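You operate a simulated robot arm through the tools that you are given. There is no shell and no other tool. Be economical: measure what you need, move in short steps, check, and stop when the job is done.

You run a simulated two-armed robot. Do the job below in one go: nothing can be reset, and whatever is moved stays where it is left.

## Task
Pick up the black roller from the narrow shelf of the tall rack with one hand, pass it to the other hand and put it on the green shelf of the tall rack.
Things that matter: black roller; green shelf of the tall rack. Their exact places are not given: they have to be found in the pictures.

It is judged by the outcome, as a careful person would: the job done as asked, and still so three seconds after it is handed in. It fails if anything else is knocked over, pushed out of place, dropped, spilled or broken.

## Robot
Two 7-joint arms with three-finger grippers on one trunk, on a base that drives. Base frame: it is fixed to the floor where the robot stands at the start and does not move with it; the origin is under the middle of the robot, x ahead of it, y to its left, z up. Lengths are in mm, angles in rad, forces in N, time in s.
The left shoulder is at the start at [30, 124, 1208], the right one opposite. With the tool pointing down near the work surface each hand reaches from about 100 to 760 mm from the robot's upright axis, wherever it stands, measured 20 degrees to its own side. Places, roughly: black roller (3x3x12 cm) [700, 100, 1300]; green shelf of the tall rack [600, 0, 900]. Payload 2.2 kg a hand.
The tool frame of a hand sits at the grasp point between the pads (the TCP): z along the fingers, y along the line on which they close. The tips reach 28 mm beyond it. Largest opening 102 mm; the body of the gripper starts 71 mm behind the TCP.
Orientation is that of the tool frame in the base frame, as a unit quaternion [w, x, y, z]. With the fingers straight down and closing along the base's y, the tool's x points along the base's -x, its y along +y and its z along -z.

## Interface
- The arms move only by the tool send_rows. It takes "left_targets", "right_targets" or both (then of equal length, played together; a hand with none holds still); each is a list that holds one entry, the list of rows, each a list of 7 numbers: the shift along the tool's x, y, z in mm, then the turn, a rotation vector about the tool's x, y, z in rad, then the finger opening in mm, from 0 to 102. In form: [[[x, y, z, wx, wy, wz, hand], ...]]. A call has 1 to 20 rows; each row shifts and turns the commanded pose from where the row before left it, along the tool's axes as they then stand. A row lasts 0.2 s, in which the tool goes at most 50 mm and 0.15 rad; a call with a longer step from one row to the next is refused whole, and so is a gripper value outside its range. Where a pose cannot be reached the arm comes as near as it can. A force on the tool above 40 N (or 10 N above the force at the start of the call, whichever is more), or a blocked arm, ends the call early, and 0.2 s more pass. The fingers move at their own pace and stop on an object; they squeeze with about 27 N. The grip force told is the motor's: it shows also when the fingers shut on nothing. Time passes only in rows, and 0.2 s behind the last, so rows that do not move let the fingers close. It gives the time, the measured TCP pose, the force on the tool (base axes), the opening and the grip force at its end, in the units of the frame above (readings bear some noise), with the torque about the TCP (base axes, N m) and any sound that the robot's microphone picked up.
- Cameras (640 x 400 px; columns grow to the right, rows downward): "scene" is now at [40, -3.5, 1912.1]; the picture's right is [-0.05, -1.00, 0.00], its down [-0.84, 0.05, -0.54] and it looks along [0.54, -0.03, -0.84] (base axes); focal length 281 px, centre (320, 200). "left" rides on the left gripper at [72, 38, -86] in its tool frame; the picture's right is [-0.46, 0.89, 0.00], its down [-0.60, -0.32, -0.73] and it looks along [-0.65, -0.34, 0.68] (tool axes); focal length 256 px, centre (320, 200). "right" rides on the right gripper at [69, 44, -86] in its tool frame; the picture's right is [-0.53, 0.85, 0.00], its down [-0.58, -0.36, -0.73] and it looks along [-0.62, -0.39, 0.68] (tool axes); focal length 256 px, centre (320, 200).
- get_image(camera): a new picture of that camera. The clock stands still meanwhile.
- lift_body(by): slides the trunk up (or, below 0, down) by that many mm; the arms and the scene camera ride with it, the base frame stays. It gives what a move gives, with no picture.
- base_move(legs): drives the robot by 1 to 6 legs, each [ahead, left, turn to the left] in mm, mm and rad, along the robot's own axes; the way and the turn of a leg run together, so that a leg with both is an arc; at most 1500 mm and 3.142 rad a leg. The arms and the cameras ride along, it lands a little off, and it stops where it bumps. It gives what a move gives.
- aim_head(pan, tilt): turns the head with the scene camera to pan (to the left, within 2.496 rad either way) and tilt (down, from -0.506 to 1.204), counted from straight ahead of the robot. It gives what a move gives.
- probe_pixels(camera, pixels): there is no depth. For up to 12 entries [column, row, z] of the newest picture of that camera ("zoom" is the newest enlarged one), the place [x, y] in the base frame at which the ray of that pixel passes the height z, good to about 2 mm. The clock stands still meanwhile.
- zoom(camera, box): a new picture of the part [left, top, right, bottom] of that camera's present view, enlarged. The clock stands still meanwhile.
- sign_off(): hands the job in; it is judged then, once.

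Go step by step. Measure first, check grasps and placings, and put right what went wrong. The budget is 80 turns and 70 pictures, counting those below and the enlarged ones. Unless the task says otherwise, let go and move clear before handing in, and close with one line.

The tools are called as a command line: name --argument value ..., lists and objects as JSON in quotes. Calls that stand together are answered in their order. send_rows: Moves the arms, as the interface text tells. Its arguments: {"type":"object","properties":{"left_targets":{"type":"array","items":{"type":"array","items":{"type":"array","items":{"type":"number"}}}},"right_targets":{"type":"array","items":{"type":"array","items":{"type":"array","items":{"type":"number"}}}}},"required":[]} The other tools are called the same way: lift_body (by) slides the trunk up or down; base_move (legs) drives the base; aim_head (pan, tilt) turns the head that bears the scene camera; get_image (camera) takes a picture; probe_pixels (camera, pixels) gives the place at which the rays of pixels pass given heights; zoom (camera, box) takes an enlarged picture of a part of a camera's view; sign_off () hands the job in.

At the start:

```text
clock: 0.0
left_ee_pos: [283.9, 189.7, 1503.8]
left_orientation: [0.0, 0.0, 1.0, 0.001]
left_contact_force: [-0.3, -0.4, 0.2]
left_wrist_torque: [-0.01, 0.01, -0.01]
left_finger_gap: 102.1
left_gripper_force: 0.1
right_ee_pos: [338.1, -55.6, 1465.0]
right_orientation: [0.0, 0.0, 1.0, -0.001]
right_contact_force: [-0.1, -0.6, 0.4]
right_wrist_torque: [0.0, 0.0, -0.03]
right_finger_gap: 101.9
right_gripper_force: 0.0
trunk travel left (down, up): [-450.0, 90.0]
robot x, y, heading: [1.5, 3.3, 0.002]
head pan, tilt: [-0.054, 1.005]
```

scene: 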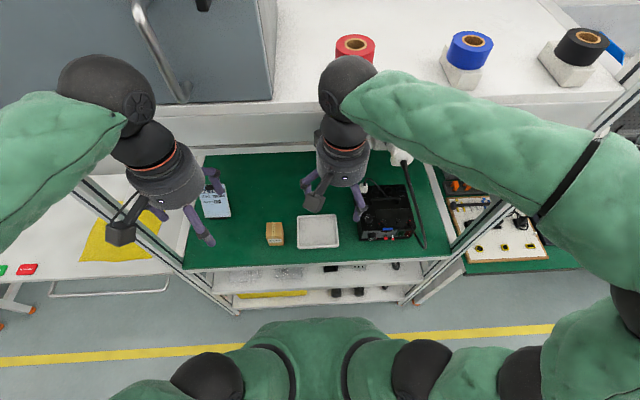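
right: 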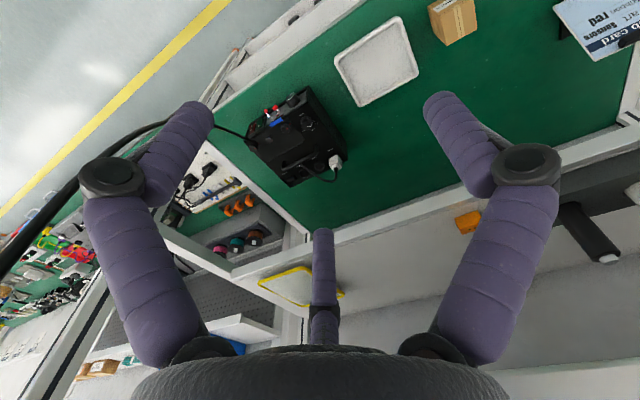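
left: 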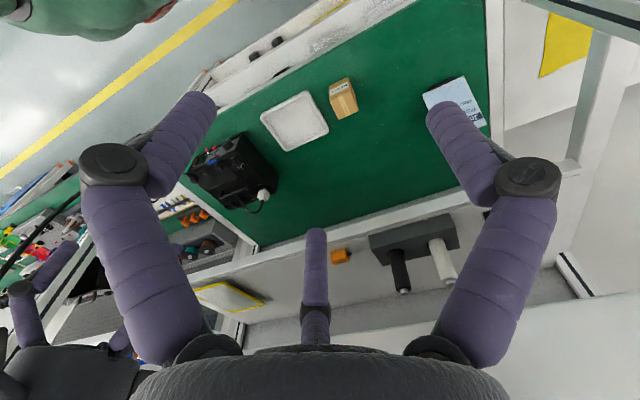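

The left wrist picture shows a dark block with a black and a white cylinder at about (400,270) and (440,260), on a shelf behind the green one. I'll tilt the head up to see the narrow shelf directly.

aim_head --pan 0.15 --tilt 0.7

get_image --camera "scene"

zoom --camera "left" --box '[320, 180, 560, 330]'

```text
clock: 0.8
left_ee_pos: [284.0, 189.7, 1503.5]
left_orientation: [0.001, 0.0, 1.0, 0.0]
left_contact_force: [-0.1, 0.9, -0.2]
left_wrist_torque: [0.0, 0.0, -0.01]
left_finger_gap: 102.1
left_gripper_force: 0.1
right_ee_pos: [337.1, -55.5, 1465.1]
right_orientation: [0.0, -0.001, 1.0, 0.0]
right_contact_force: [0.2, -0.3, 1.3]
right_wrist_torque: [0.0, -0.02, 0.01]
right_finger_gap: 102.2
right_gripper_force: 0.0
trunk travel left (down, up): [-450.0, 90.0]
robot x, y, heading: [-2.5, -2.6, -0.002]
head pan, tilt: [0.15, 0.7]
```

```text
66 pictures are left
```

scene: 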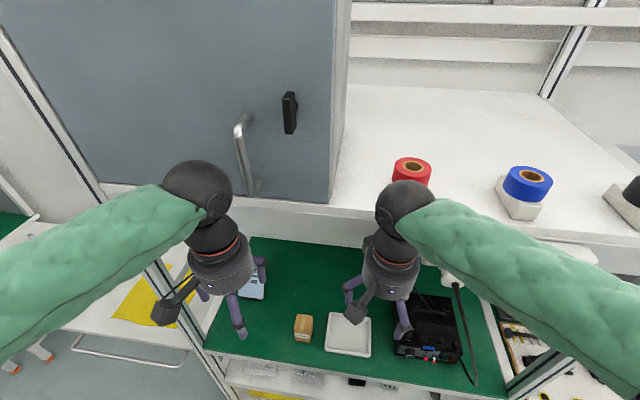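

```text
2.67 times, centred on (440, 255) of left
```

zoom: 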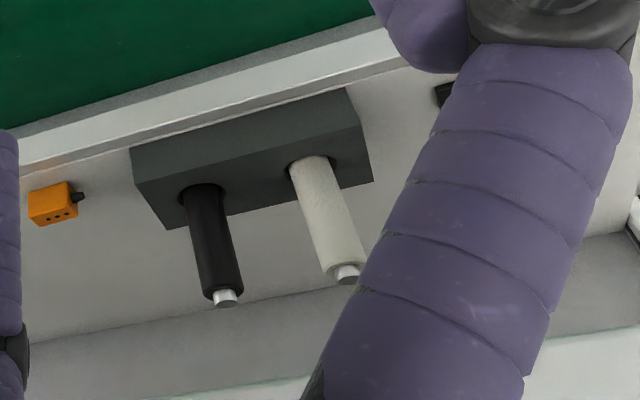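

The rollers stand upright in a dark holder between the green shelf and the big white one. I'll measure the rough geometry before moving.

probe_pixels --camera "scene" --pixels '[[300, 360, 900], [250, 236, 900], [205, 350, 900], [510, 393, 900], [330, 210, 1400], [330, 210, 1500], [420, 400, 800], [412, 165, 1550], [412, 165, 1450]]'

probe_pixels --camera "left" --pixels '[[397, 253, 1200], [397, 253, 1250], [397, 253, 1150], [405, 291, 1300], [405, 291, 1350], [441, 241, 1200], [441, 241, 1100], [400, 228, 1200], [400, 228, 1100]]'

```text
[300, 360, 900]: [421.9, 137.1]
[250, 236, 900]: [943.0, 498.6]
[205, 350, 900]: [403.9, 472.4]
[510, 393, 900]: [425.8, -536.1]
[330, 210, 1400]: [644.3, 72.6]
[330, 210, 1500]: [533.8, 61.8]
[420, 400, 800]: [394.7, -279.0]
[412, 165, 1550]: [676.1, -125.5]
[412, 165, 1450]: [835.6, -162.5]
```

```text
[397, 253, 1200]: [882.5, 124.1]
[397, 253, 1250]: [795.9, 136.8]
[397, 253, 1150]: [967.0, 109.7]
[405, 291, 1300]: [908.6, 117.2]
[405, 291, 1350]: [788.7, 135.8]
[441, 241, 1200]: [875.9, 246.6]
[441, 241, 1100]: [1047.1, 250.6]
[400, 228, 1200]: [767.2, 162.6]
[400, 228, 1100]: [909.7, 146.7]
```

Everything of the arms is at x<400, ahead of the rack front (~x 405). I'll lower the trunk so the head can look beneath the upper shelf.

lift_body --by -400

aim_head --pan 0.15 --tilt 0.3

get_image --camera "scene"

```text
clock: 4.6
left_ee_pos: [283.9, 190.7, 1104.0]
left_orientation: [0.0, 0.0, 1.0, 0.0]
left_contact_force: [0.3, 0.0, 0.6]
left_wrist_torque: [0.01, -0.03, -0.01]
left_finger_gap: 102.0
left_gripper_force: 0.2
right_ee_pos: [336.6, -55.7, 1065.8]
right_orientation: [0.001, 0.0, 1.0, 0.0]
right_contact_force: [0.0, 0.5, 0.1]
right_wrist_torque: [0.02, -0.01, 0.01]
right_finger_gap: 102.0
right_gripper_force: 0.1
trunk travel left (down, up): [-50.0, 490.0]
robot x, y, heading: [1.9, -1.8, 0.001]
head pan, tilt: [0.15, 0.7]
```

```text
clock: 5.5
left_ee_pos: [284.5, 190.1, 1103.2]
left_orientation: [0.0, -0.001, 1.0, 0.0]
left_contact_force: [0.2, -0.5, 0.0]
left_wrist_torque: [0.01, 0.01, -0.01]
left_finger_gap: 101.9
left_gripper_force: 0.1
right_ee_pos: [337.4, -55.5, 1064.4]
right_orientation: [0.001, 0.001, 1.0, 0.0]
right_contact_force: [0.2, -0.6, -0.5]
right_wrist_torque: [-0.02, 0.02, -0.02]
right_finger_gap: 102.3
right_gripper_force: 0.1
trunk travel left (down, up): [-50.0, 490.0]
robot x, y, heading: [3.1, 1.4, 0.002]
head pan, tilt: [0.15, 0.3]
```

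```text
64 pictures are left
```

scene: 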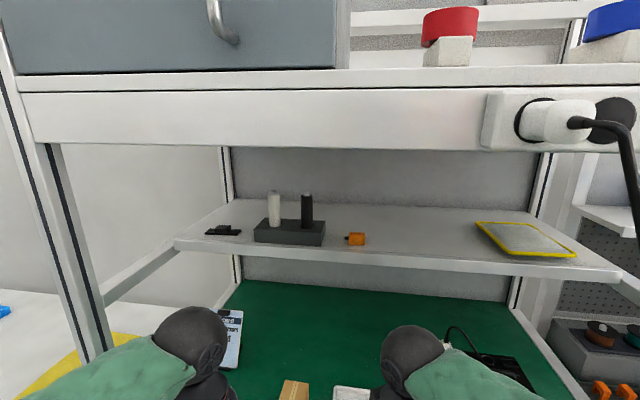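

Now the rollers are in clear view, the black one at about (307,210), in a holder on the narrow shelf. Zooming to measure by two views.

zoom --camera "scene" --box '[190, 150, 430, 300]'

probe_pixels --camera "scene" --pixels '[[306, 229, 1200], [306, 229, 1250], [306, 229, 1300], [307, 193, 1300], [307, 193, 1350], [307, 193, 1400], [290, 251, 1200], [290, 251, 1150], [290, 251, 1100]]'

get_image --camera "left"

```text
2.67 times, centred on (310, 225) of scene
```

zoom: 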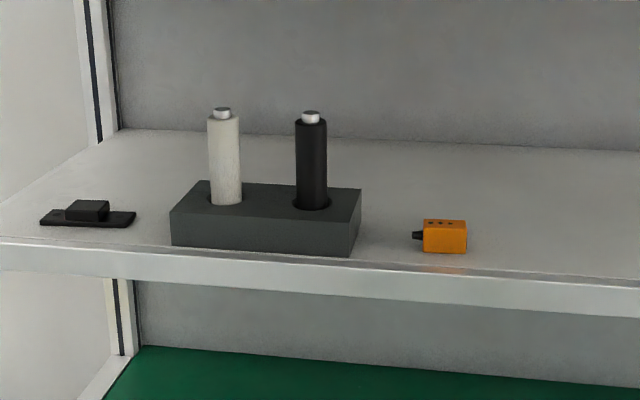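

```text
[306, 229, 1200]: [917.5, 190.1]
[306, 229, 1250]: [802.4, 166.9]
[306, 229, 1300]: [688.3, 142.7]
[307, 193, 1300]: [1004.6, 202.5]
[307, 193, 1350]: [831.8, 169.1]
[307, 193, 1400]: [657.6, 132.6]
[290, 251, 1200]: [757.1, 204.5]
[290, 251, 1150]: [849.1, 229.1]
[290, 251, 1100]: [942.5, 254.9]
```

```text
62 pictures are left
```

left: 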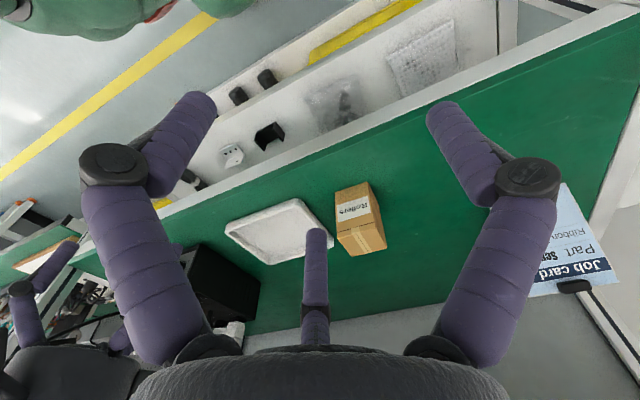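

Triangulating the two views puts the black roller at about (717,147), holder top z≈1290, roller tip z≈1380. I need the clearances: shelf edges, the upper beam, and green shelf features.

probe_pixels --camera "scene" --pixels '[[320, 252, 1230], [320, 252, 1220], [320.5, 246, 1230], [320, 148, 1450], [320, 148, 1480], [320, 148, 1500], [320, 88, 1550], [227, 147, 1400], [227, 147, 1300], [356, 232, 1240], [280, 200, 1340], [345, 214, 1230]]'

aim_head --pan 0.0 --tilt 0.0

get_image --camera "scene"

probe_pixels --camera "left" --pixels '[[340, 150, 900], [336, 190, 900], [385, 245, 900], [225, 225, 900], [270, 262, 900], [335, 240, 900], [300, 200, 900], [526, 292, 900], [565, 190, 900], [480, 100, 900], [120, 240, 900], [440, 300, 900]]'

```text
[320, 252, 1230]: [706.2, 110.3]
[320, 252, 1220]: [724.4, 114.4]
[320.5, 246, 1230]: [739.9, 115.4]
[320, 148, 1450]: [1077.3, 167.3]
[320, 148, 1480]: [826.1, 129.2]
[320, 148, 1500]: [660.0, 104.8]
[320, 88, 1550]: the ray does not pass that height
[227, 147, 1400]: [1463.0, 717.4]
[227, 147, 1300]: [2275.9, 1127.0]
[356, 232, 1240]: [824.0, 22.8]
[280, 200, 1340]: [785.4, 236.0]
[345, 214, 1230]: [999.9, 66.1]
```

```text
clock: 6.3
left_ee_pos: [284.9, 190.1, 1104.2]
left_orientation: [0.0, 0.0, 1.0, 0.0]
left_contact_force: [0.8, -0.3, 0.0]
left_wrist_torque: [-0.01, 0.0, 0.0]
left_finger_gap: 101.7
left_gripper_force: 0.1
right_ee_pos: [336.3, -57.0, 1064.6]
right_orientation: [0.0, -0.001, 1.0, 0.0]
right_contact_force: [1.0, 0.6, 0.6]
right_wrist_torque: [-0.02, -0.02, 0.02]
right_finger_gap: 102.0
right_gripper_force: 0.0
trunk travel left (down, up): [-50.0, 490.0]
robot x, y, heading: [0.7, -4.4, 0.002]
head pan, tilt: [0.0, 0.0]
```

```text
61 pictures are left
```

scene: 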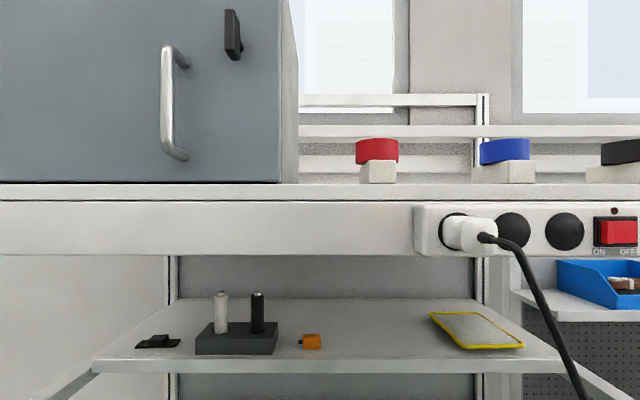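

```text
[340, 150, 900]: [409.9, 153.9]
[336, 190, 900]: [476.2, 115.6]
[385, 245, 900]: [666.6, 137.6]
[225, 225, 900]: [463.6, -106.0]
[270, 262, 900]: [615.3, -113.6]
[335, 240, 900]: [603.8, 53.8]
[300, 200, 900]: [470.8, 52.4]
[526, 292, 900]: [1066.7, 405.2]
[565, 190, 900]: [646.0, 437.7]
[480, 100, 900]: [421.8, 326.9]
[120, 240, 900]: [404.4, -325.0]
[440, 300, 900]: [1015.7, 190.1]
```

The level view shows the rack square on: beam bottom at row 255, holder (195–278, 322–355), black roller (257,293–335), narrow-shelf front edge row 360. I'll probe for the camera's position and these features.

probe_pixels --camera "scene" --pixels '[[257, 333, 1300], [257, 333, 1200], [257, 297, 1380], [257, 297, 1280], [320, 360, 1230], [320, 255, 1425], [320, 183, 1540], [235, 355, 1230], [311, 349, 1230], [195, 355, 1230], [278, 353, 1230], [270, 299, 1230]]'

zoom --camera "scene" --box '[160, 240, 352, 400]'

lift_body --by 200

aim_head --pan 0.0 --tilt 0.6

get_image --camera "scene"

get_image --camera "left"

```text
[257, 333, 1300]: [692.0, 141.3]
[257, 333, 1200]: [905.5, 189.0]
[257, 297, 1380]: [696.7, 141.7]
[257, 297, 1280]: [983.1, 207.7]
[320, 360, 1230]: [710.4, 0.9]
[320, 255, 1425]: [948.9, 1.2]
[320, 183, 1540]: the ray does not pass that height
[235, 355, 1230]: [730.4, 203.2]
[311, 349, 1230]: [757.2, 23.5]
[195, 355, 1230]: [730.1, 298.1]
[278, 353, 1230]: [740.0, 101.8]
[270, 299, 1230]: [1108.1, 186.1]
```

```text
2.50 times, centred on (256, 320) of scene
```

zoom: 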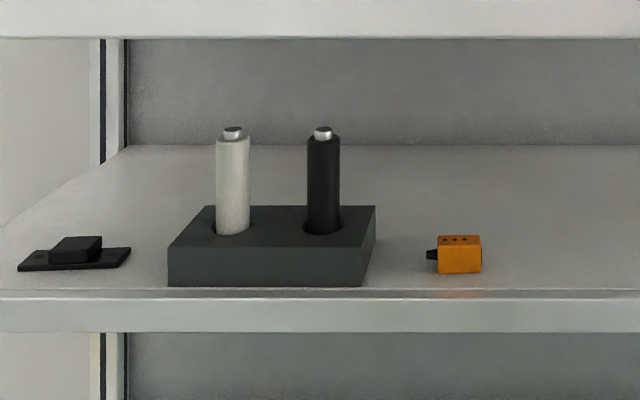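

```text
clock: 8.5
left_ee_pos: [284.8, 188.0, 1304.9]
left_orientation: [0.0, 0.0, 1.0, 0.0]
left_contact_force: [0.1, -0.1, 0.3]
left_wrist_torque: [-0.03, -0.01, -0.02]
left_finger_gap: 101.6
left_gripper_force: 0.1
right_ee_pos: [338.1, -56.2, 1264.8]
right_orientation: [0.0, 0.0, 1.0, -0.001]
right_contact_force: [0.4, 0.3, -0.9]
right_wrist_torque: [0.01, -0.02, -0.04]
right_finger_gap: 102.1
right_gripper_force: 0.0
trunk travel left (down, up): [-250.0, 290.0]
robot x, y, heading: [0.7, -2.9, -0.0]
head pan, tilt: [0.0, 0.0]
```

```text
clock: 9.5
left_ee_pos: [285.7, 190.1, 1303.8]
left_orientation: [0.0, 0.001, 1.0, -0.001]
left_contact_force: [-0.4, -0.1, 0.7]
left_wrist_torque: [0.04, 0.0, 0.0]
left_finger_gap: 102.0
left_gripper_force: 0.0
right_ee_pos: [336.4, -55.4, 1264.9]
right_orientation: [0.0, 0.0, 1.0, 0.0]
right_contact_force: [0.4, 0.2, -0.1]
right_wrist_torque: [0.0, -0.02, 0.02]
right_finger_gap: 102.0
right_gripper_force: 0.1
trunk travel left (down, up): [-250.0, 290.0]
robot x, y, heading: [-2.1, -0.6, 0.001]
head pan, tilt: [0.0, 0.6]
```

```text
59 pictures are left
```

scene: 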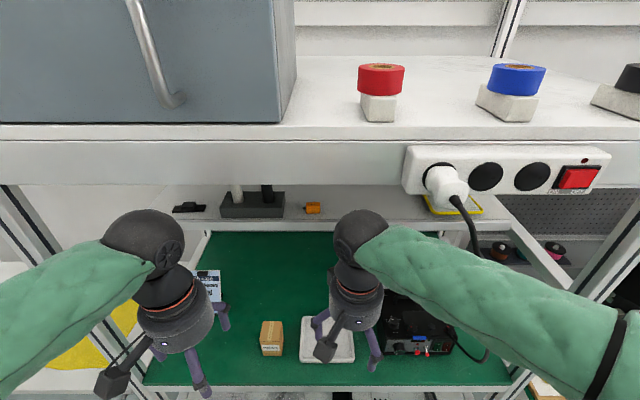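

```text
58 pictures are left
```

left: 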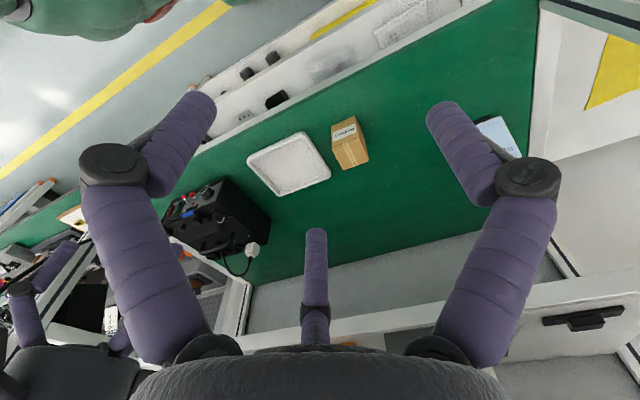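

From the level view (camera ≈(60,0,1596)): holder top z≈1287, holder x≈685–769, shelf z≈1252 with front x≈680; black roller ≈(718,147), body top z≈1372; beam bottom z≈1527 at x≈405. I'll raise the trunk 150, then pitch the left hand forward while moving to (505,190,1350).

lift_body --by 150

send_rows --left_targets '[[[-20, 0, 9.5, 0, -0.1428, 0, 60], [-18.5, 0, 12.2, 0, -0.1428, 0, 60], [-16.5, 0, 14.8, 0, -0.1428, 0, 60], [-14.3, 0, 16.9, 0, -0.1428, 0, 60], [-11.7, 0, 18.8, 0, -0.1428, 0, 60], [-8.9, 0, 20.3, 0, -0.1428, 0, 60], [-5.9, 0, 21.3, 0, -0.1428, 0, 60], [-2.8, 0, 21.9, 0, -0.1428, 0, 60], [0.3, 0, 22.2, 0, -0.1428, 0, 60], [3.5, 0, 21.9, 0, -0.1428, 0, 60], [6.6, 0, 21.1, 0, -0.1428, 0, 60]]]'

aim_head --pan 0.1 --tilt 0.55

get_image --camera "left"

get_image --camera "right"

```text
clock: 11.2
left_ee_pos: [284.6, 190.1, 1452.8]
left_orientation: [0.0, 0.0, 1.0, 0.0]
left_contact_force: [0.4, -0.1, -0.3]
left_wrist_torque: [0.01, 0.04, 0.0]
left_finger_gap: 101.8
left_gripper_force: 0.1
right_ee_pos: [338.2, -57.0, 1415.1]
right_orientation: [-0.001, 0.0, 1.0, 0.0]
right_contact_force: [0.1, 0.5, 0.3]
right_wrist_torque: [-0.02, 0.0, -0.01]
right_finger_gap: 101.9
right_gripper_force: 0.0
trunk travel left (down, up): [-400.0, 140.0]
robot x, y, heading: [-1.0, 0.2, -0.0]
head pan, tilt: [0.0, 0.6]
```

```text
clock: 13.6
left_ee_pos: [501.3, 163.0, 1366.2]
left_orientation: [0.704, -0.004, 0.71, 0.004]
left_contact_force: [0.2, -0.8, 0.4]
left_wrist_torque: [-0.01, -0.03, 0.01]
left_finger_gap: 60.0
left_gripper_force: 0.0
left hand out of reach, approached as far as the arm can: row 11
right_ee_pos: [338.5, -56.2, 1414.0]
right_orientation: [0.001, -0.001, 1.0, 0.0]
right_contact_force: [0.7, -0.2, 0.1]
right_wrist_torque: [0.0, -0.02, 0.03]
right_finger_gap: 101.9
right_gripper_force: 0.0
trunk travel left (down, up): [-400.0, 140.0]
robot x, y, heading: [-0.7, 2.1, 0.001]
head pan, tilt: [0.0, 0.6]
```

```text
clock: 14.3
left_ee_pos: [499.3, 163.2, 1365.2]
left_orientation: [0.704, -0.004, 0.711, 0.003]
left_contact_force: [0.0, 0.5, 0.0]
left_wrist_torque: [-0.01, 0.01, -0.02]
left_finger_gap: 60.0
left_gripper_force: 0.0
right_ee_pos: [336.9, -55.6, 1415.0]
right_orientation: [0.0, 0.001, 1.0, 0.0]
right_contact_force: [-0.3, 0.7, -0.4]
right_wrist_torque: [0.0, -0.02, -0.01]
right_finger_gap: 101.9
right_gripper_force: 0.0
trunk travel left (down, up): [-400.0, 140.0]
robot x, y, heading: [1.3, 2.8, -0.002]
head pan, tilt: [0.099, 0.55]
```

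```text
57 pictures are left
```

left: 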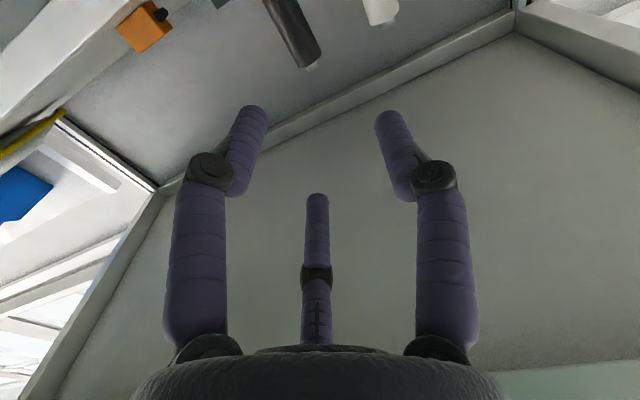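

```text
56 pictures are left
```

right: 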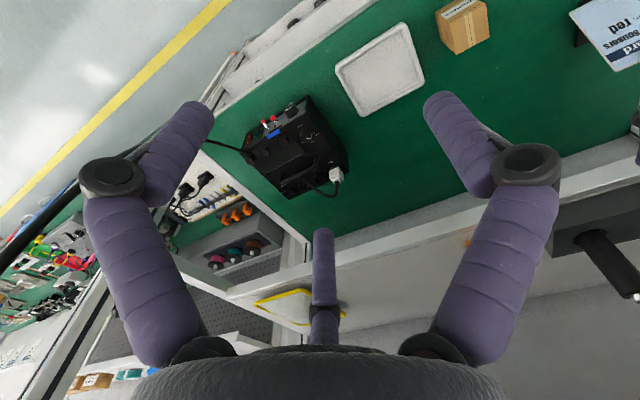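

The left hand is short of its goal at (500,163,1366), probably folded too tight. Going further forward to (620,147,1350), still clear of the roller, should be easier.

send_rows --left_targets '[[[0, -15, 40, 0, 0, 0, 60], [0, -15, 40, 0, 0, 0, 60], [0, -13, 35, 0, 0, 0, 60], [0, 0, 0, 0, 0, 0, 60]]]'

get_image --camera "left"

get_image --camera "scene"

```text
clock: 15.3
left_ee_pos: [612.5, 120.0, 1365.9]
left_orientation: [0.708, 0.0, 0.706, -0.001]
left_contact_force: [0.5, -0.4, 0.3]
left_wrist_torque: [-0.03, 0.01, -0.02]
left_finger_gap: 59.6
left_gripper_force: 0.1
right_ee_pos: [336.4, -55.4, 1414.8]
right_orientation: [0.0, 0.0, 1.0, 0.001]
right_contact_force: [0.4, -0.4, 0.3]
right_wrist_torque: [0.0, -0.01, -0.01]
right_finger_gap: 102.0
right_gripper_force: 0.1
trunk travel left (down, up): [-400.0, 140.0]
robot x, y, heading: [2.3, -1.5, 0.002]
head pan, tilt: [0.099, 0.55]
```

```text
55 pictures are left
```

left: 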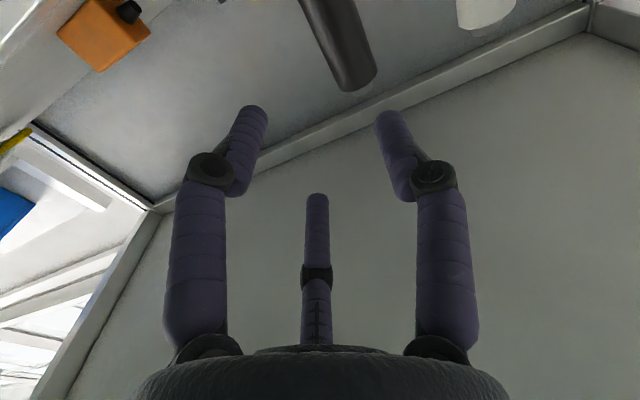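

```text
54 pictures are left
```

scene: 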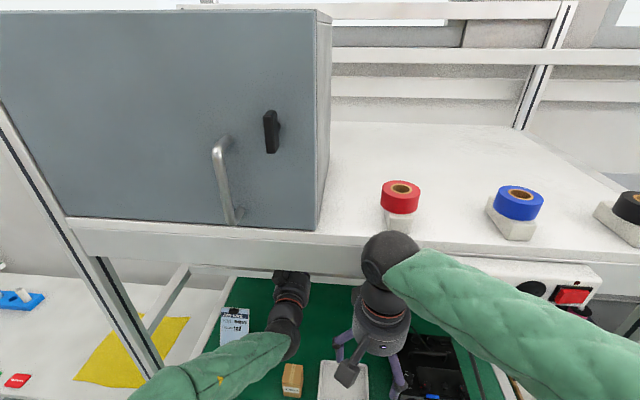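

The hand is now at (612,120,1366), well oriented, and commands start from the reached pose. The roller's top end shows near (357,75) in the left picture; I'll measure it.

probe_pixels --camera "left" --pixels '[[357, 80, 1372], [333, 30, 1340], [333, 30, 1330], [348, 30, 1340], [318, 30, 1340], [250, 110, 1366], [390, 115, 1366]]'

zoom --camera "left" --box '[220, 0, 500, 175]'

```text
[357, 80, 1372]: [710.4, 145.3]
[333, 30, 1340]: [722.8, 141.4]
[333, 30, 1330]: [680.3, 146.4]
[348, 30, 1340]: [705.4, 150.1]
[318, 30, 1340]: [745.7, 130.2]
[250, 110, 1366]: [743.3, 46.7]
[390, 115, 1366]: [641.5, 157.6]
```

```text
2.29 times, centred on (360, 88) of left
```

zoom: 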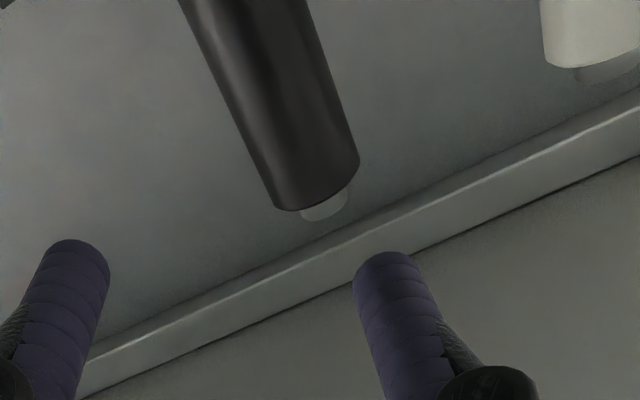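

Roller axis ≈(716,145). I'll align y and height (z≈1352) first, then move in to x≈680 and check.

send_rows --left_targets '[[[7, 13, 0, 0, 0, 0, 60], [7, 13, 0, 0, 0, 0, 60], [0, 0, 25, 0, 0, 0, 60], [0, 0, 25, 0, 0, 0, 60], [0, 0, 10, 0, 0, 0, 60]]]'

get_image --camera "left"

```text
clock: 16.5
left_ee_pos: [673.1, 129.7, 1360.2]
left_orientation: [0.705, -0.003, 0.709, 0.003]
left_contact_force: [0.0, 0.0, 0.3]
left_wrist_torque: [-0.04, 0.0, 0.02]
left_finger_gap: 60.1
left_gripper_force: 0.1
left hand out of reach, approached as far as the arm can: row 2, 3
right_ee_pos: [337.6, -56.8, 1415.0]
right_orientation: [0.0, -0.001, 1.0, 0.0]
right_contact_force: [0.4, 0.8, 0.3]
right_wrist_torque: [0.0, 0.02, 0.04]
right_finger_gap: 102.2
right_gripper_force: 0.0
trunk travel left (down, up): [-400.0, 140.0]
robot x, y, heading: [0.2, -2.0, -0.003]
head pan, tilt: [0.099, 0.55]
```

```text
52 pictures are left
```

left: 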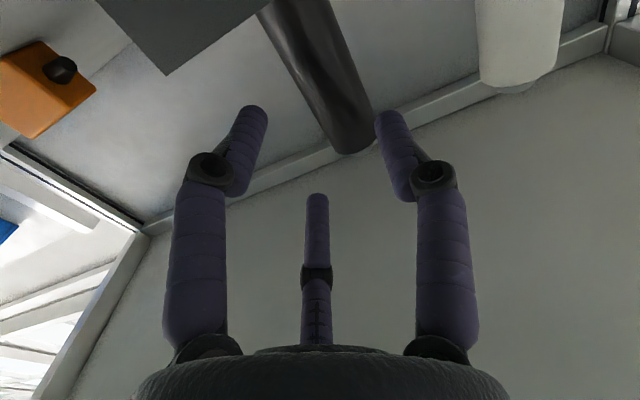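

Near: at (673,130,1360), with the roller close to the y+ finger. I'll back off slightly and shift +15 in y.

send_rows --left_targets '[[[0, 0, -8, 0, 0, 0, 60], [4, 9, 0, 0, 0, 0, 60], [4, 7, 0, 0, 0, 0, 60], [0, 0, 0, 0, 0, 0, 60]]]'

get_image --camera "left"

```text
clock: 17.5
left_ee_pos: [664.9, 132.3, 1361.6]
left_orientation: [0.706, -0.002, 0.708, 0.002]
left_contact_force: [-0.4, 0.4, 0.8]
left_wrist_torque: [0.0, 0.0, 0.01]
left_finger_gap: 59.9
left_gripper_force: 0.0
left hand out of reach, approached as far as the arm can: row 2, 3
right_ee_pos: [336.7, -56.6, 1415.2]
right_orientation: [0.0, 0.0, 1.0, 0.0]
right_contact_force: [-0.2, 0.1, -0.6]
right_wrist_torque: [0.02, -0.01, 0.01]
right_finger_gap: 101.7
right_gripper_force: 0.2
trunk travel left (down, up): [-400.0, 140.0]
robot x, y, heading: [1.7, -2.1, 0.003]
head pan, tilt: [0.099, 0.55]
```

```text
51 pictures are left
```

left: 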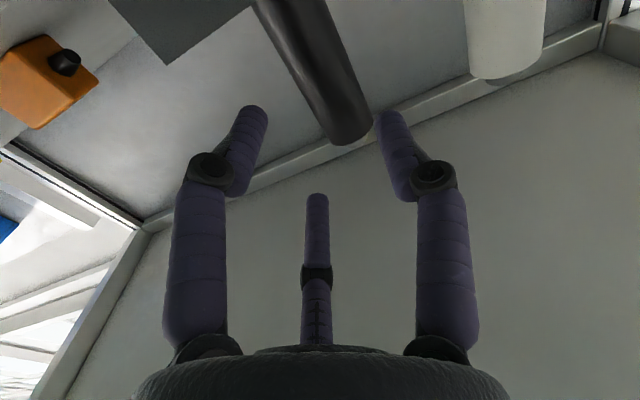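

The arm is at a joint limit towards +y and down, so I'll retreat 15 mm, then move the base 14 mm left and the trunk 10 mm down instead.

send_rows --left_targets '[[[0, 0, -15, 0, 0, 0, 66]]]'

base_move --legs '[[0, 14, 0]]'

lift_body --by -10

get_image --camera "left"

```text
clock: 17.9
left_ee_pos: [647.7, 132.1, 1363.1]
left_orientation: [0.706, -0.002, 0.709, 0.002]
left_contact_force: [-0.4, 0.4, 0.8]
left_wrist_torque: [0.01, 0.0, 0.0]
left_finger_gap: 65.8
left_gripper_force: 0.1
right_ee_pos: [336.2, -55.6, 1414.7]
right_orientation: [0.0, 0.0, 1.0, 0.0]
right_contact_force: [0.4, -0.2, -1.0]
right_wrist_torque: [-0.01, -0.03, -0.02]
right_finger_gap: 102.1
right_gripper_force: 0.1
trunk travel left (down, up): [-400.0, 140.0]
robot x, y, heading: [1.1, -2.0, -0.001]
head pan, tilt: [0.099, 0.55]
```

```text
clock: 18.6
left_ee_pos: [649.9, 142.7, 1362.5]
left_orientation: [0.706, -0.001, 0.709, 0.002]
left_contact_force: [1.1, -0.7, -0.8]
left_wrist_torque: [0.0, -0.01, 0.01]
left_finger_gap: 66.0
left_gripper_force: 0.1
right_ee_pos: [338.0, -44.5, 1415.8]
right_orientation: [0.001, 0.0, 1.0, 0.001]
right_contact_force: [0.1, -0.2, -0.1]
right_wrist_torque: [0.03, 0.02, -0.04]
right_finger_gap: 101.9
right_gripper_force: 0.0
trunk travel left (down, up): [-400.0, 140.0]
robot x, y, heading: [0.3, 16.0, -0.006]
head pan, tilt: [0.099, 0.55]
```

```text
clock: 19.2
left_ee_pos: [649.1, 145.1, 1352.4]
left_orientation: [0.706, -0.002, 0.709, 0.002]
left_contact_force: [0.6, -0.6, -0.7]
left_wrist_torque: [0.01, -0.01, 0.02]
left_finger_gap: 66.1
left_gripper_force: 0.1
right_ee_pos: [337.9, -42.0, 1404.4]
right_orientation: [0.0, 0.0, 1.0, 0.0]
right_contact_force: [0.6, -0.6, 0.5]
right_wrist_torque: [-0.01, -0.02, 0.01]
right_finger_gap: 102.1
right_gripper_force: 0.0
trunk travel left (down, up): [-390.0, 150.0]
robot x, y, heading: [-0.9, 12.2, 0.001]
head pan, tilt: [0.099, 0.55]
```

```text
50 pictures are left
```

left: 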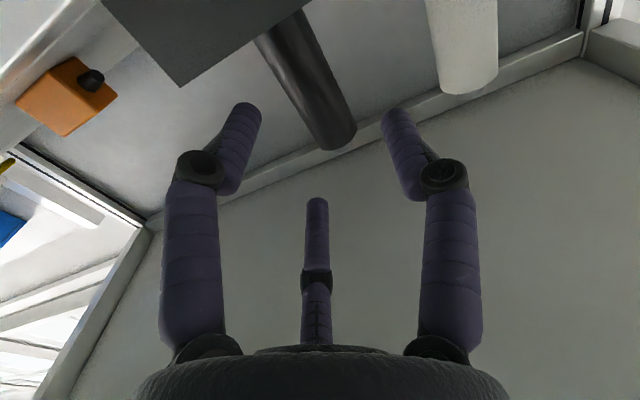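

Now aligned at (649,145,1352). Advancing 45 mm and checking.

send_rows --left_targets '[[[0, 0, 15, 0, 0, 0, 66], [0, 0, 15, 0, 0, 0, 66], [0, 0, 15, 0, 0, 0, 66]]]'

get_image --camera "left"

```text
clock: 20.0
left_ee_pos: [695.0, 143.2, 1352.2]
left_orientation: [0.706, -0.001, 0.709, 0.002]
left_contact_force: [0.6, 0.1, -0.7]
left_wrist_torque: [-0.02, 0.0, 0.01]
left_finger_gap: 65.7
left_gripper_force: 0.1
right_ee_pos: [338.4, -42.8, 1403.9]
right_orientation: [0.0, 0.0, 1.0, 0.0]
right_contact_force: [-0.6, -0.7, -0.3]
right_wrist_torque: [0.02, 0.03, 0.0]
right_finger_gap: 102.1
right_gripper_force: 0.1
trunk travel left (down, up): [-390.0, 150.0]
robot x, y, heading: [-0.9, 13.4, 0.0]
head pan, tilt: [0.099, 0.55]
```

```text
49 pictures are left
```

left: 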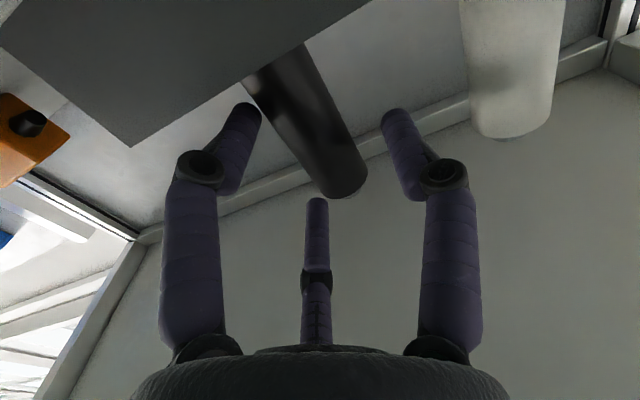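

The roller sits about 20 mm beyond the TCP and centred. Advance 18 mm and close.

send_rows --left_targets '[[[0, 1, 9, 0, 0, 0, 66], [0, 1, 9, 0, 0, 0, 66], [0, 0, 0, 0, 0, 0, 10], [0, 0, 0, 0, 0, 0, 10], [0, 0, 0, 0, 0, 0, 10]]]'

get_image --camera "left"

```text
clock: 21.2
left_ee_pos: [710.1, 145.0, 1351.5]
left_orientation: [0.704, -0.003, 0.71, 0.003]
left_contact_force: [-0.6, -5.5, -2.2]
left_wrist_torque: [-0.37, 0.08, -0.07]
left_finger_gap: 45.5
left_gripper_force: 26.8
right_ee_pos: [337.8, -42.8, 1404.4]
right_orientation: [0.001, 0.0, 1.0, 0.0]
right_contact_force: [-1.4, -1.0, -0.6]
right_wrist_torque: [0.02, 0.0, 0.01]
right_finger_gap: 102.1
right_gripper_force: 0.1
trunk travel left (down, up): [-390.0, 150.0]
robot x, y, heading: [-3.6, 13.4, 0.005]
head pan, tilt: [0.099, 0.55]
```

```text
48 pictures are left
```

left: 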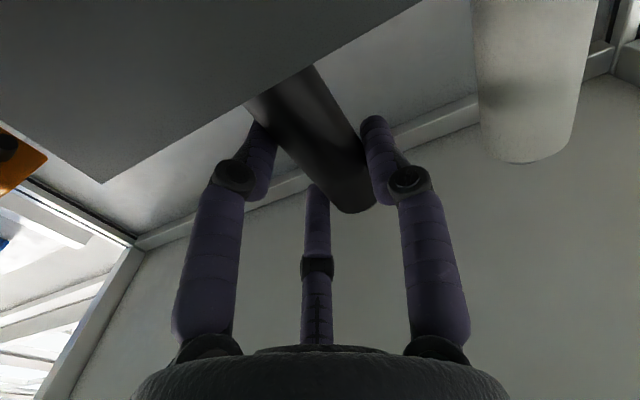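

Gap stopped at 45 mm with full grip force and a sideways 5.5 N; I'll hold a few rows to see whether it settles.

send_rows --left_targets '[[[0, 0, 0, 0, 0, 0, 10], [0, 0, 0, 0, 0, 0, 10], [0, 0, 0, 0, 0, 0, 10]]]'

zoom --camera "left" --box '[160, 40, 480, 240]'

```text
clock: 22.0
left_ee_pos: [711.3, 144.8, 1352.7]
left_orientation: [0.704, -0.002, 0.71, 0.003]
left_contact_force: [-1.2, -7.6, -5.5]
left_wrist_torque: [-0.58, 0.09, -0.06]
left_finger_gap: 45.1
left_gripper_force: 27.3
right_ee_pos: [337.7, -43.6, 1405.1]
right_orientation: [0.0, 0.0, 1.0, 0.001]
right_contact_force: [-0.4, 0.6, 0.1]
right_wrist_torque: [0.02, 0.03, 0.01]
right_finger_gap: 101.8
right_gripper_force: 0.0
trunk travel left (down, up): [-390.0, 150.0]
robot x, y, heading: [0.3, 13.5, -0.002]
head pan, tilt: [0.099, 0.55]
```

```text
2.00 times, centred on (320, 140) of left
```

zoom: 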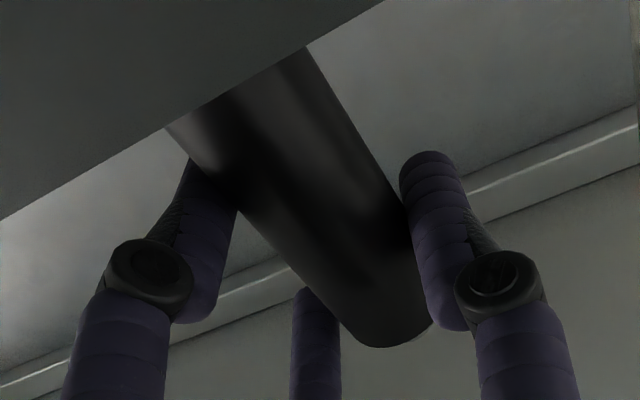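

Both fingers are on the roller and it looks upright; the -y force suggests the hand is slightly off-centre. I'll relieve 2 mm in -y and lift 12 mm.

send_rows --left_targets '[[[0, -2, 0, 0, 0, 0, 10], [-6, 0, 0, 0, 0, 0, 10], [-6, 0, 0, 0, 0, 0, 10]]]'

get_image --camera "left"

get_image --camera "right"

```text
clock: 22.8
left_ee_pos: [711.8, 144.5, 1364.4]
left_orientation: [0.706, -0.001, 0.708, 0.001]
left_contact_force: [-3.7, -3.2, -4.3]
left_wrist_torque: [-0.33, 0.34, -0.05]
left_finger_gap: 44.3
left_gripper_force: 27.0
right_ee_pos: [337.6, -42.3, 1405.9]
right_orientation: [0.0, 0.0, 1.0, 0.0]
right_contact_force: [0.4, 0.1, -0.5]
right_wrist_torque: [-0.01, 0.0, 0.01]
right_finger_gap: 102.2
right_gripper_force: 0.0
trunk travel left (down, up): [-390.0, 150.0]
robot x, y, heading: [2.9, 10.8, -0.002]
head pan, tilt: [0.099, 0.55]
```

```text
46 pictures are left
```

left: 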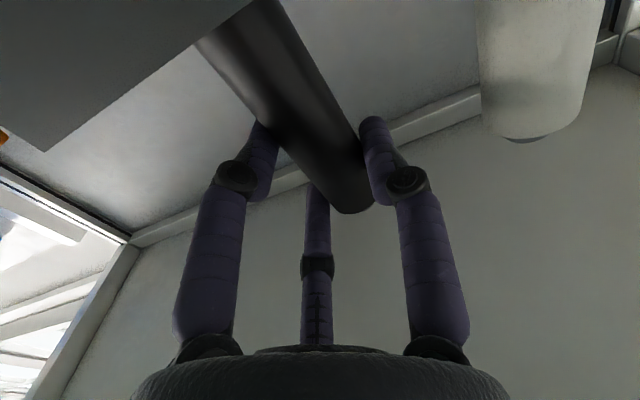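

```text
45 pictures are left
```

right: 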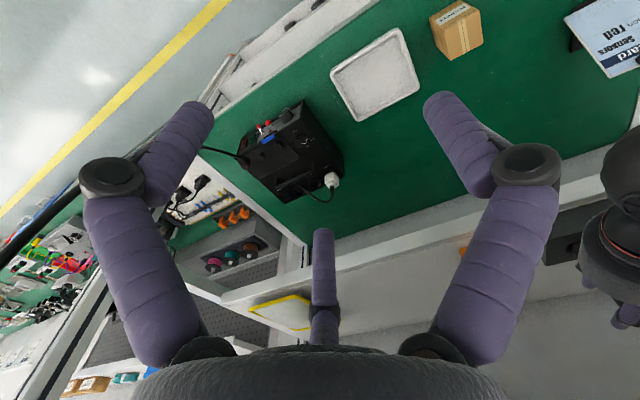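

The roller rises with the hand (same place between fingers while the holder dropped away). Lift another 36 mm.

send_rows --left_targets '[[[-9, 0, 0, 0, 0, 0, 10], [-9, 0, 0, 0, 0, 0, 10], [-9, 0, 0, 0, 0, 0, 10], [-9, 0, 0, 0, 0, 0, 10]]]'

get_image --camera "left"

```text
clock: 23.8
left_ee_pos: [712.7, 146.0, 1401.1]
left_orientation: [0.705, -0.002, 0.709, 0.002]
left_contact_force: [-0.3, 0.6, -0.8]
left_wrist_torque: [-0.02, 0.0, -0.01]
left_finger_gap: 42.6
left_gripper_force: 27.2
right_ee_pos: [337.4, -42.7, 1404.3]
right_orientation: [-0.001, -0.001, 1.0, 0.0]
right_contact_force: [-0.6, -0.2, 0.3]
right_wrist_torque: [0.04, 0.02, -0.01]
right_finger_gap: 102.1
right_gripper_force: 0.0
trunk travel left (down, up): [-390.0, 150.0]
robot x, y, heading: [1.5, 14.6, -0.001]
head pan, tilt: [0.099, 0.55]
```

```text
44 pictures are left
```

left: 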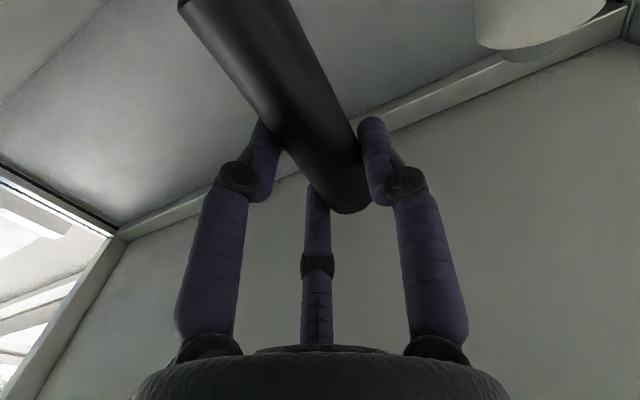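

Contact forces fell to near zero: the roller is free of the holder and held. I'll drive the base straight back 400 mm to bring it clear of the rack for the hand-over.

base_move --legs '[[-400, 0, 0]]'

aim_head --pan 0.1 --tilt 0.7

get_image --camera "scene"

```text
clock: 26.3
left_ee_pos: [314.1, 148.1, 1400.5]
left_orientation: [0.705, -0.005, 0.709, 0.005]
left_contact_force: [-0.2, 0.3, -1.9]
left_wrist_torque: [0.02, 0.01, 0.0]
left_finger_gap: 42.1
left_gripper_force: 27.3
right_ee_pos: [-61.5, -42.8, 1405.8]
right_orientation: [0.0, -0.003, 1.0, -0.001]
right_contact_force: [-0.2, 0.3, -0.3]
right_wrist_torque: [-0.02, 0.0, -0.02]
right_finger_gap: 102.1
right_gripper_force: 0.0
trunk travel left (down, up): [-390.0, 150.0]
robot x, y, heading: [-396.8, 13.4, 0.004]
head pan, tilt: [0.099, 0.55]
```

```text
clock: 27.0
left_ee_pos: [314.3, 148.7, 1400.0]
left_orientation: [0.706, -0.004, 0.709, 0.005]
left_contact_force: [-0.4, 0.1, -1.4]
left_wrist_torque: [-0.03, 0.03, 0.02]
left_finger_gap: 42.2
left_gripper_force: 27.1
right_ee_pos: [-60.3, -41.3, 1405.7]
right_orientation: [0.001, -0.003, 1.0, 0.0]
right_contact_force: [-0.6, 2.0, -0.4]
right_wrist_torque: [0.0, -0.04, 0.0]
right_finger_gap: 101.9
right_gripper_force: 0.0
trunk travel left (down, up): [-390.0, 150.0]
robot x, y, heading: [-396.7, 15.8, 0.003]
head pan, tilt: [0.099, 0.7]
```

```text
43 pictures are left
```

scene: 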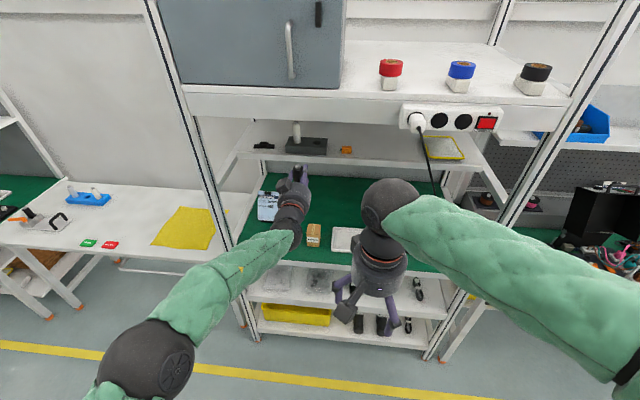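

The roller is out and clear of the rack. Now roll the left hand by -90° about its pointing axis so the roller lies along y with its long end to the right.

send_rows --left_targets '[[[0, 0, 0, 0, 0, -0.1428, 10], [0, 0, 0, 0, 0, -0.1428, 10], [0, 0, 0, 0, 0, -0.1428, 10], [0, 0, 0, 0, 0, -0.1428, 10], [0, 0, 0, 0, 0, -0.1428, 10], [0, 0, 0, 0, 0, -0.1428, 10], [0, 0, 0, 0, 0, -0.1428, 10], [0, 0, 0, 0, 0, -0.1428, 10], [0, 0, 0, 0, 0, -0.1428, 10], [0, 0, 0, 0, 0, -0.1428, 10], [0, 0, 0, 0, 0, -0.1428, 10]]]'

get_image --camera "left"

get_image --camera "scene"

```text
clock: 29.4
left_ee_pos: [361.8, 114.4, 1495.2]
left_orientation: [-0.498, 0.507, -0.502, 0.493]
left_contact_force: [-1.1, 0.2, -1.7]
left_wrist_torque: [0.04, -0.05, 0.0]
left_finger_gap: 38.8
left_gripper_force: 27.3
left hand out of reach, approached as far as the arm can: row 5, 6, 7, 8, 9, 10, 11
right_ee_pos: [-61.4, -41.9, 1403.8]
right_orientation: [0.0, -0.003, 1.0, -0.001]
right_contact_force: [0.2, -0.3, 0.2]
right_wrist_torque: [-0.01, -0.03, 0.01]
right_finger_gap: 102.2
right_gripper_force: 0.0
trunk travel left (down, up): [-390.0, 150.0]
robot x, y, heading: [-398.5, 14.2, 0.002]
head pan, tilt: [0.099, 0.7]
```

```text
42 pictures are left
```

left: 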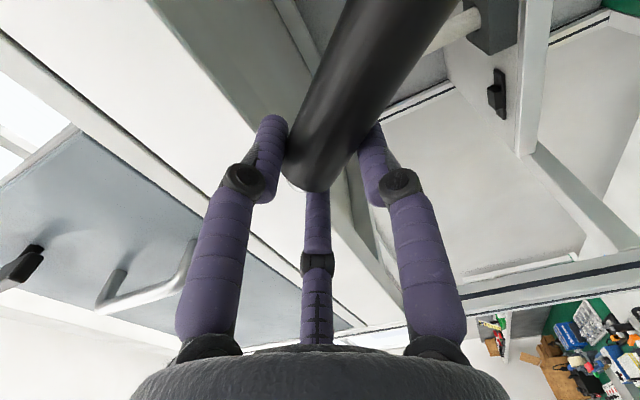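

```text
41 pictures are left
```

scene: 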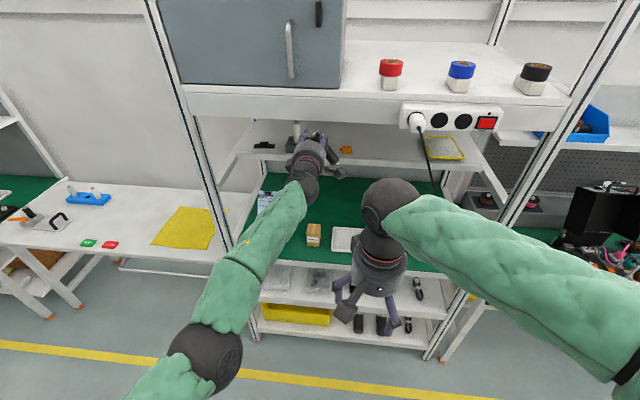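

The hand reached the orientation but at (362,114,1495), and in the left picture the roller now slants up-right, so it has tilted in the grip. I'll look closer.

zoom --camera "left" --box '[200, 0, 520, 200]'

zoom --camera "scene" --box '[250, 110, 394, 200]'

get_image --camera "right"

```text
2.00 times, centred on (360, 100) of left
```

zoom: 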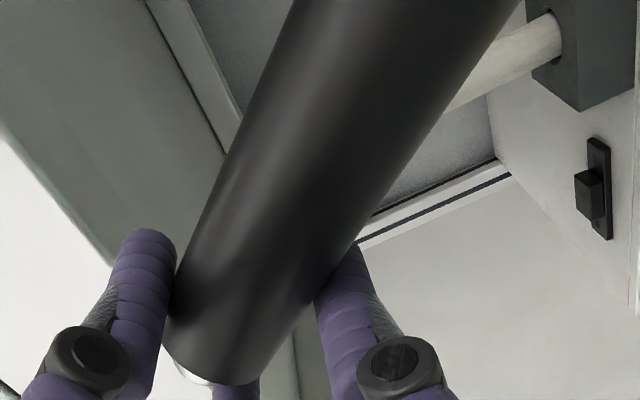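

```text
4.44 times, centred on (322, 155) of scene
```

zoom: 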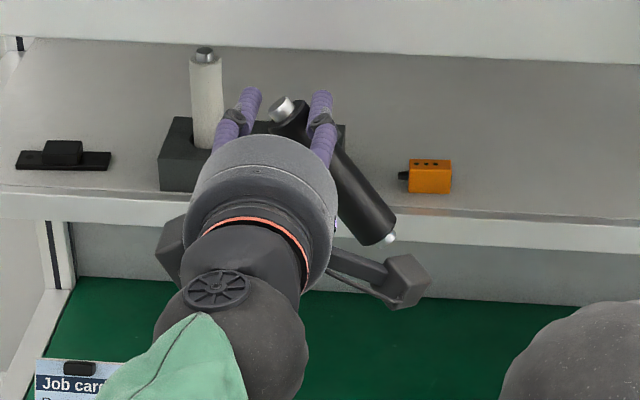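

```text
38 pictures are left
```

right: 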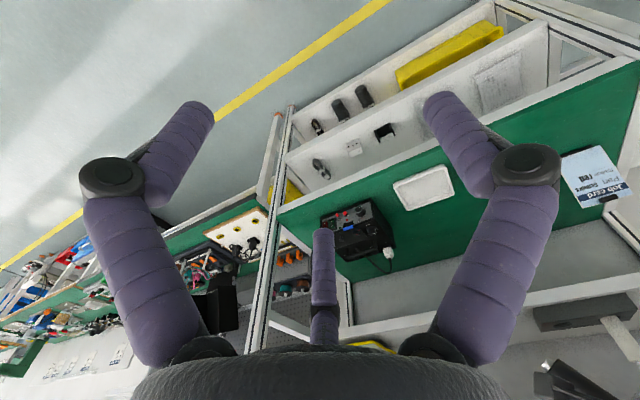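

The roller pivoted ~40° within the fingers, and the gap (45→39) is wider than 30 mm, so the true closing line may be rotated from what I assumed. I'll look at the open right hand, which is in the plain fingers-down pose, to see how the fingers really sit.

zoom --camera "scene" --box '[310, 240, 450, 340]'

probe_pixels --camera "right" --pixels '[[200, 110, 1377], [437, 100, 1377], [323, 235, 1377]]'

```text
4.00 times, centred on (380, 290) of scene
```

zoom: 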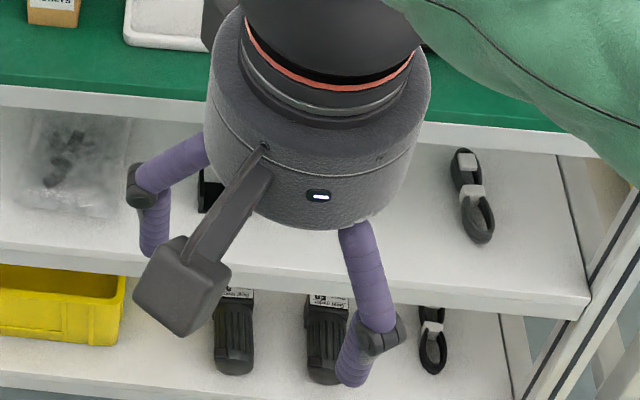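

```text
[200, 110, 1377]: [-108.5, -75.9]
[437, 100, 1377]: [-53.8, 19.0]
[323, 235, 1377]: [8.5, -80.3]
```

The wrist probe shows three fingers at ~120° (the hand is really a tripod): the roller has settled squarely between two of them, which explains the tilt. The left arm is also overstretched near the beam, so I'll draw it back and down a little, slowly.

send_rows --left_targets '[[[0, 5, -25, 0, 0, 0, 10], [0, 10, -25, 0, 0, 0, 10], [0, 10, -25, 0, 0, 0, 10], [0, 10, -25, 0, 0, 0, 10], [0, 10, -25, 0, 0, 0, 10], [0, 10, -25, 0, 0, 0, 10], [0, 10, -25, 0, 0, 0, 10], [0, 0, -25, 0, 0, 0, 10]]]'

get_image --camera "left"

get_image --camera "scene"

```text
clock: 31.2
left_ee_pos: [342.2, 101.6, 1515.7]
left_orientation: [-0.5, 0.504, -0.501, 0.495]
left_contact_force: [0.2, 0.3, -1.3]
left_wrist_torque: [0.04, 0.03, 0.0]
left_finger_gap: 38.2
left_gripper_force: 27.1
left hand out of reach, approached as far as the arm can: row 1, 2, 3, 4, 5, 6, 7, 8
right_ee_pos: [-62.1, -40.4, 1405.4]
right_orientation: [0.001, -0.002, 1.0, 0.0]
right_contact_force: [-0.5, -0.2, 0.0]
right_wrist_torque: [-0.01, -0.03, -0.01]
right_finger_gap: 101.9
right_gripper_force: 0.0
trunk travel left (down, up): [-390.0, 150.0]
robot x, y, heading: [-398.3, 13.1, 0.009]
head pan, tilt: [0.099, 0.7]
```

```text
36 pictures are left
```

left: 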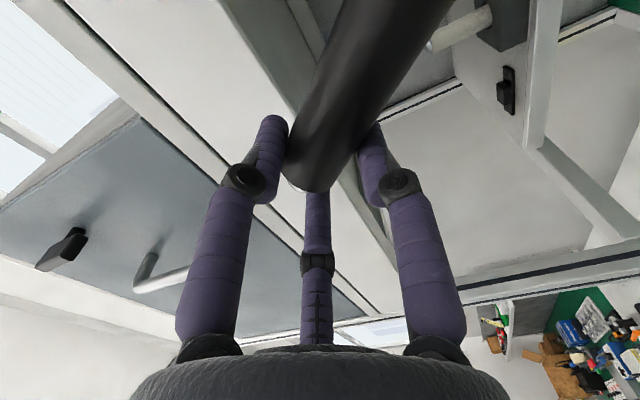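

```text
35 pictures are left
```

scene: 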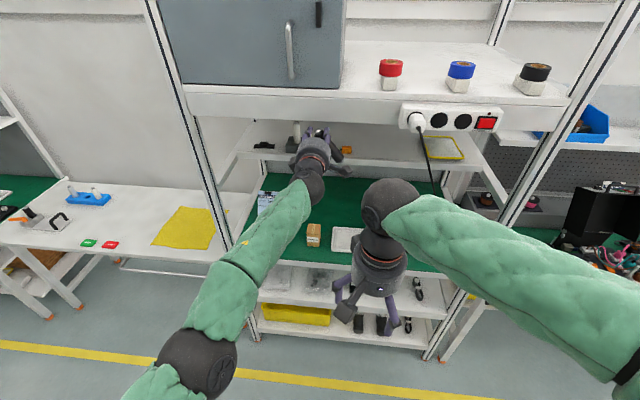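

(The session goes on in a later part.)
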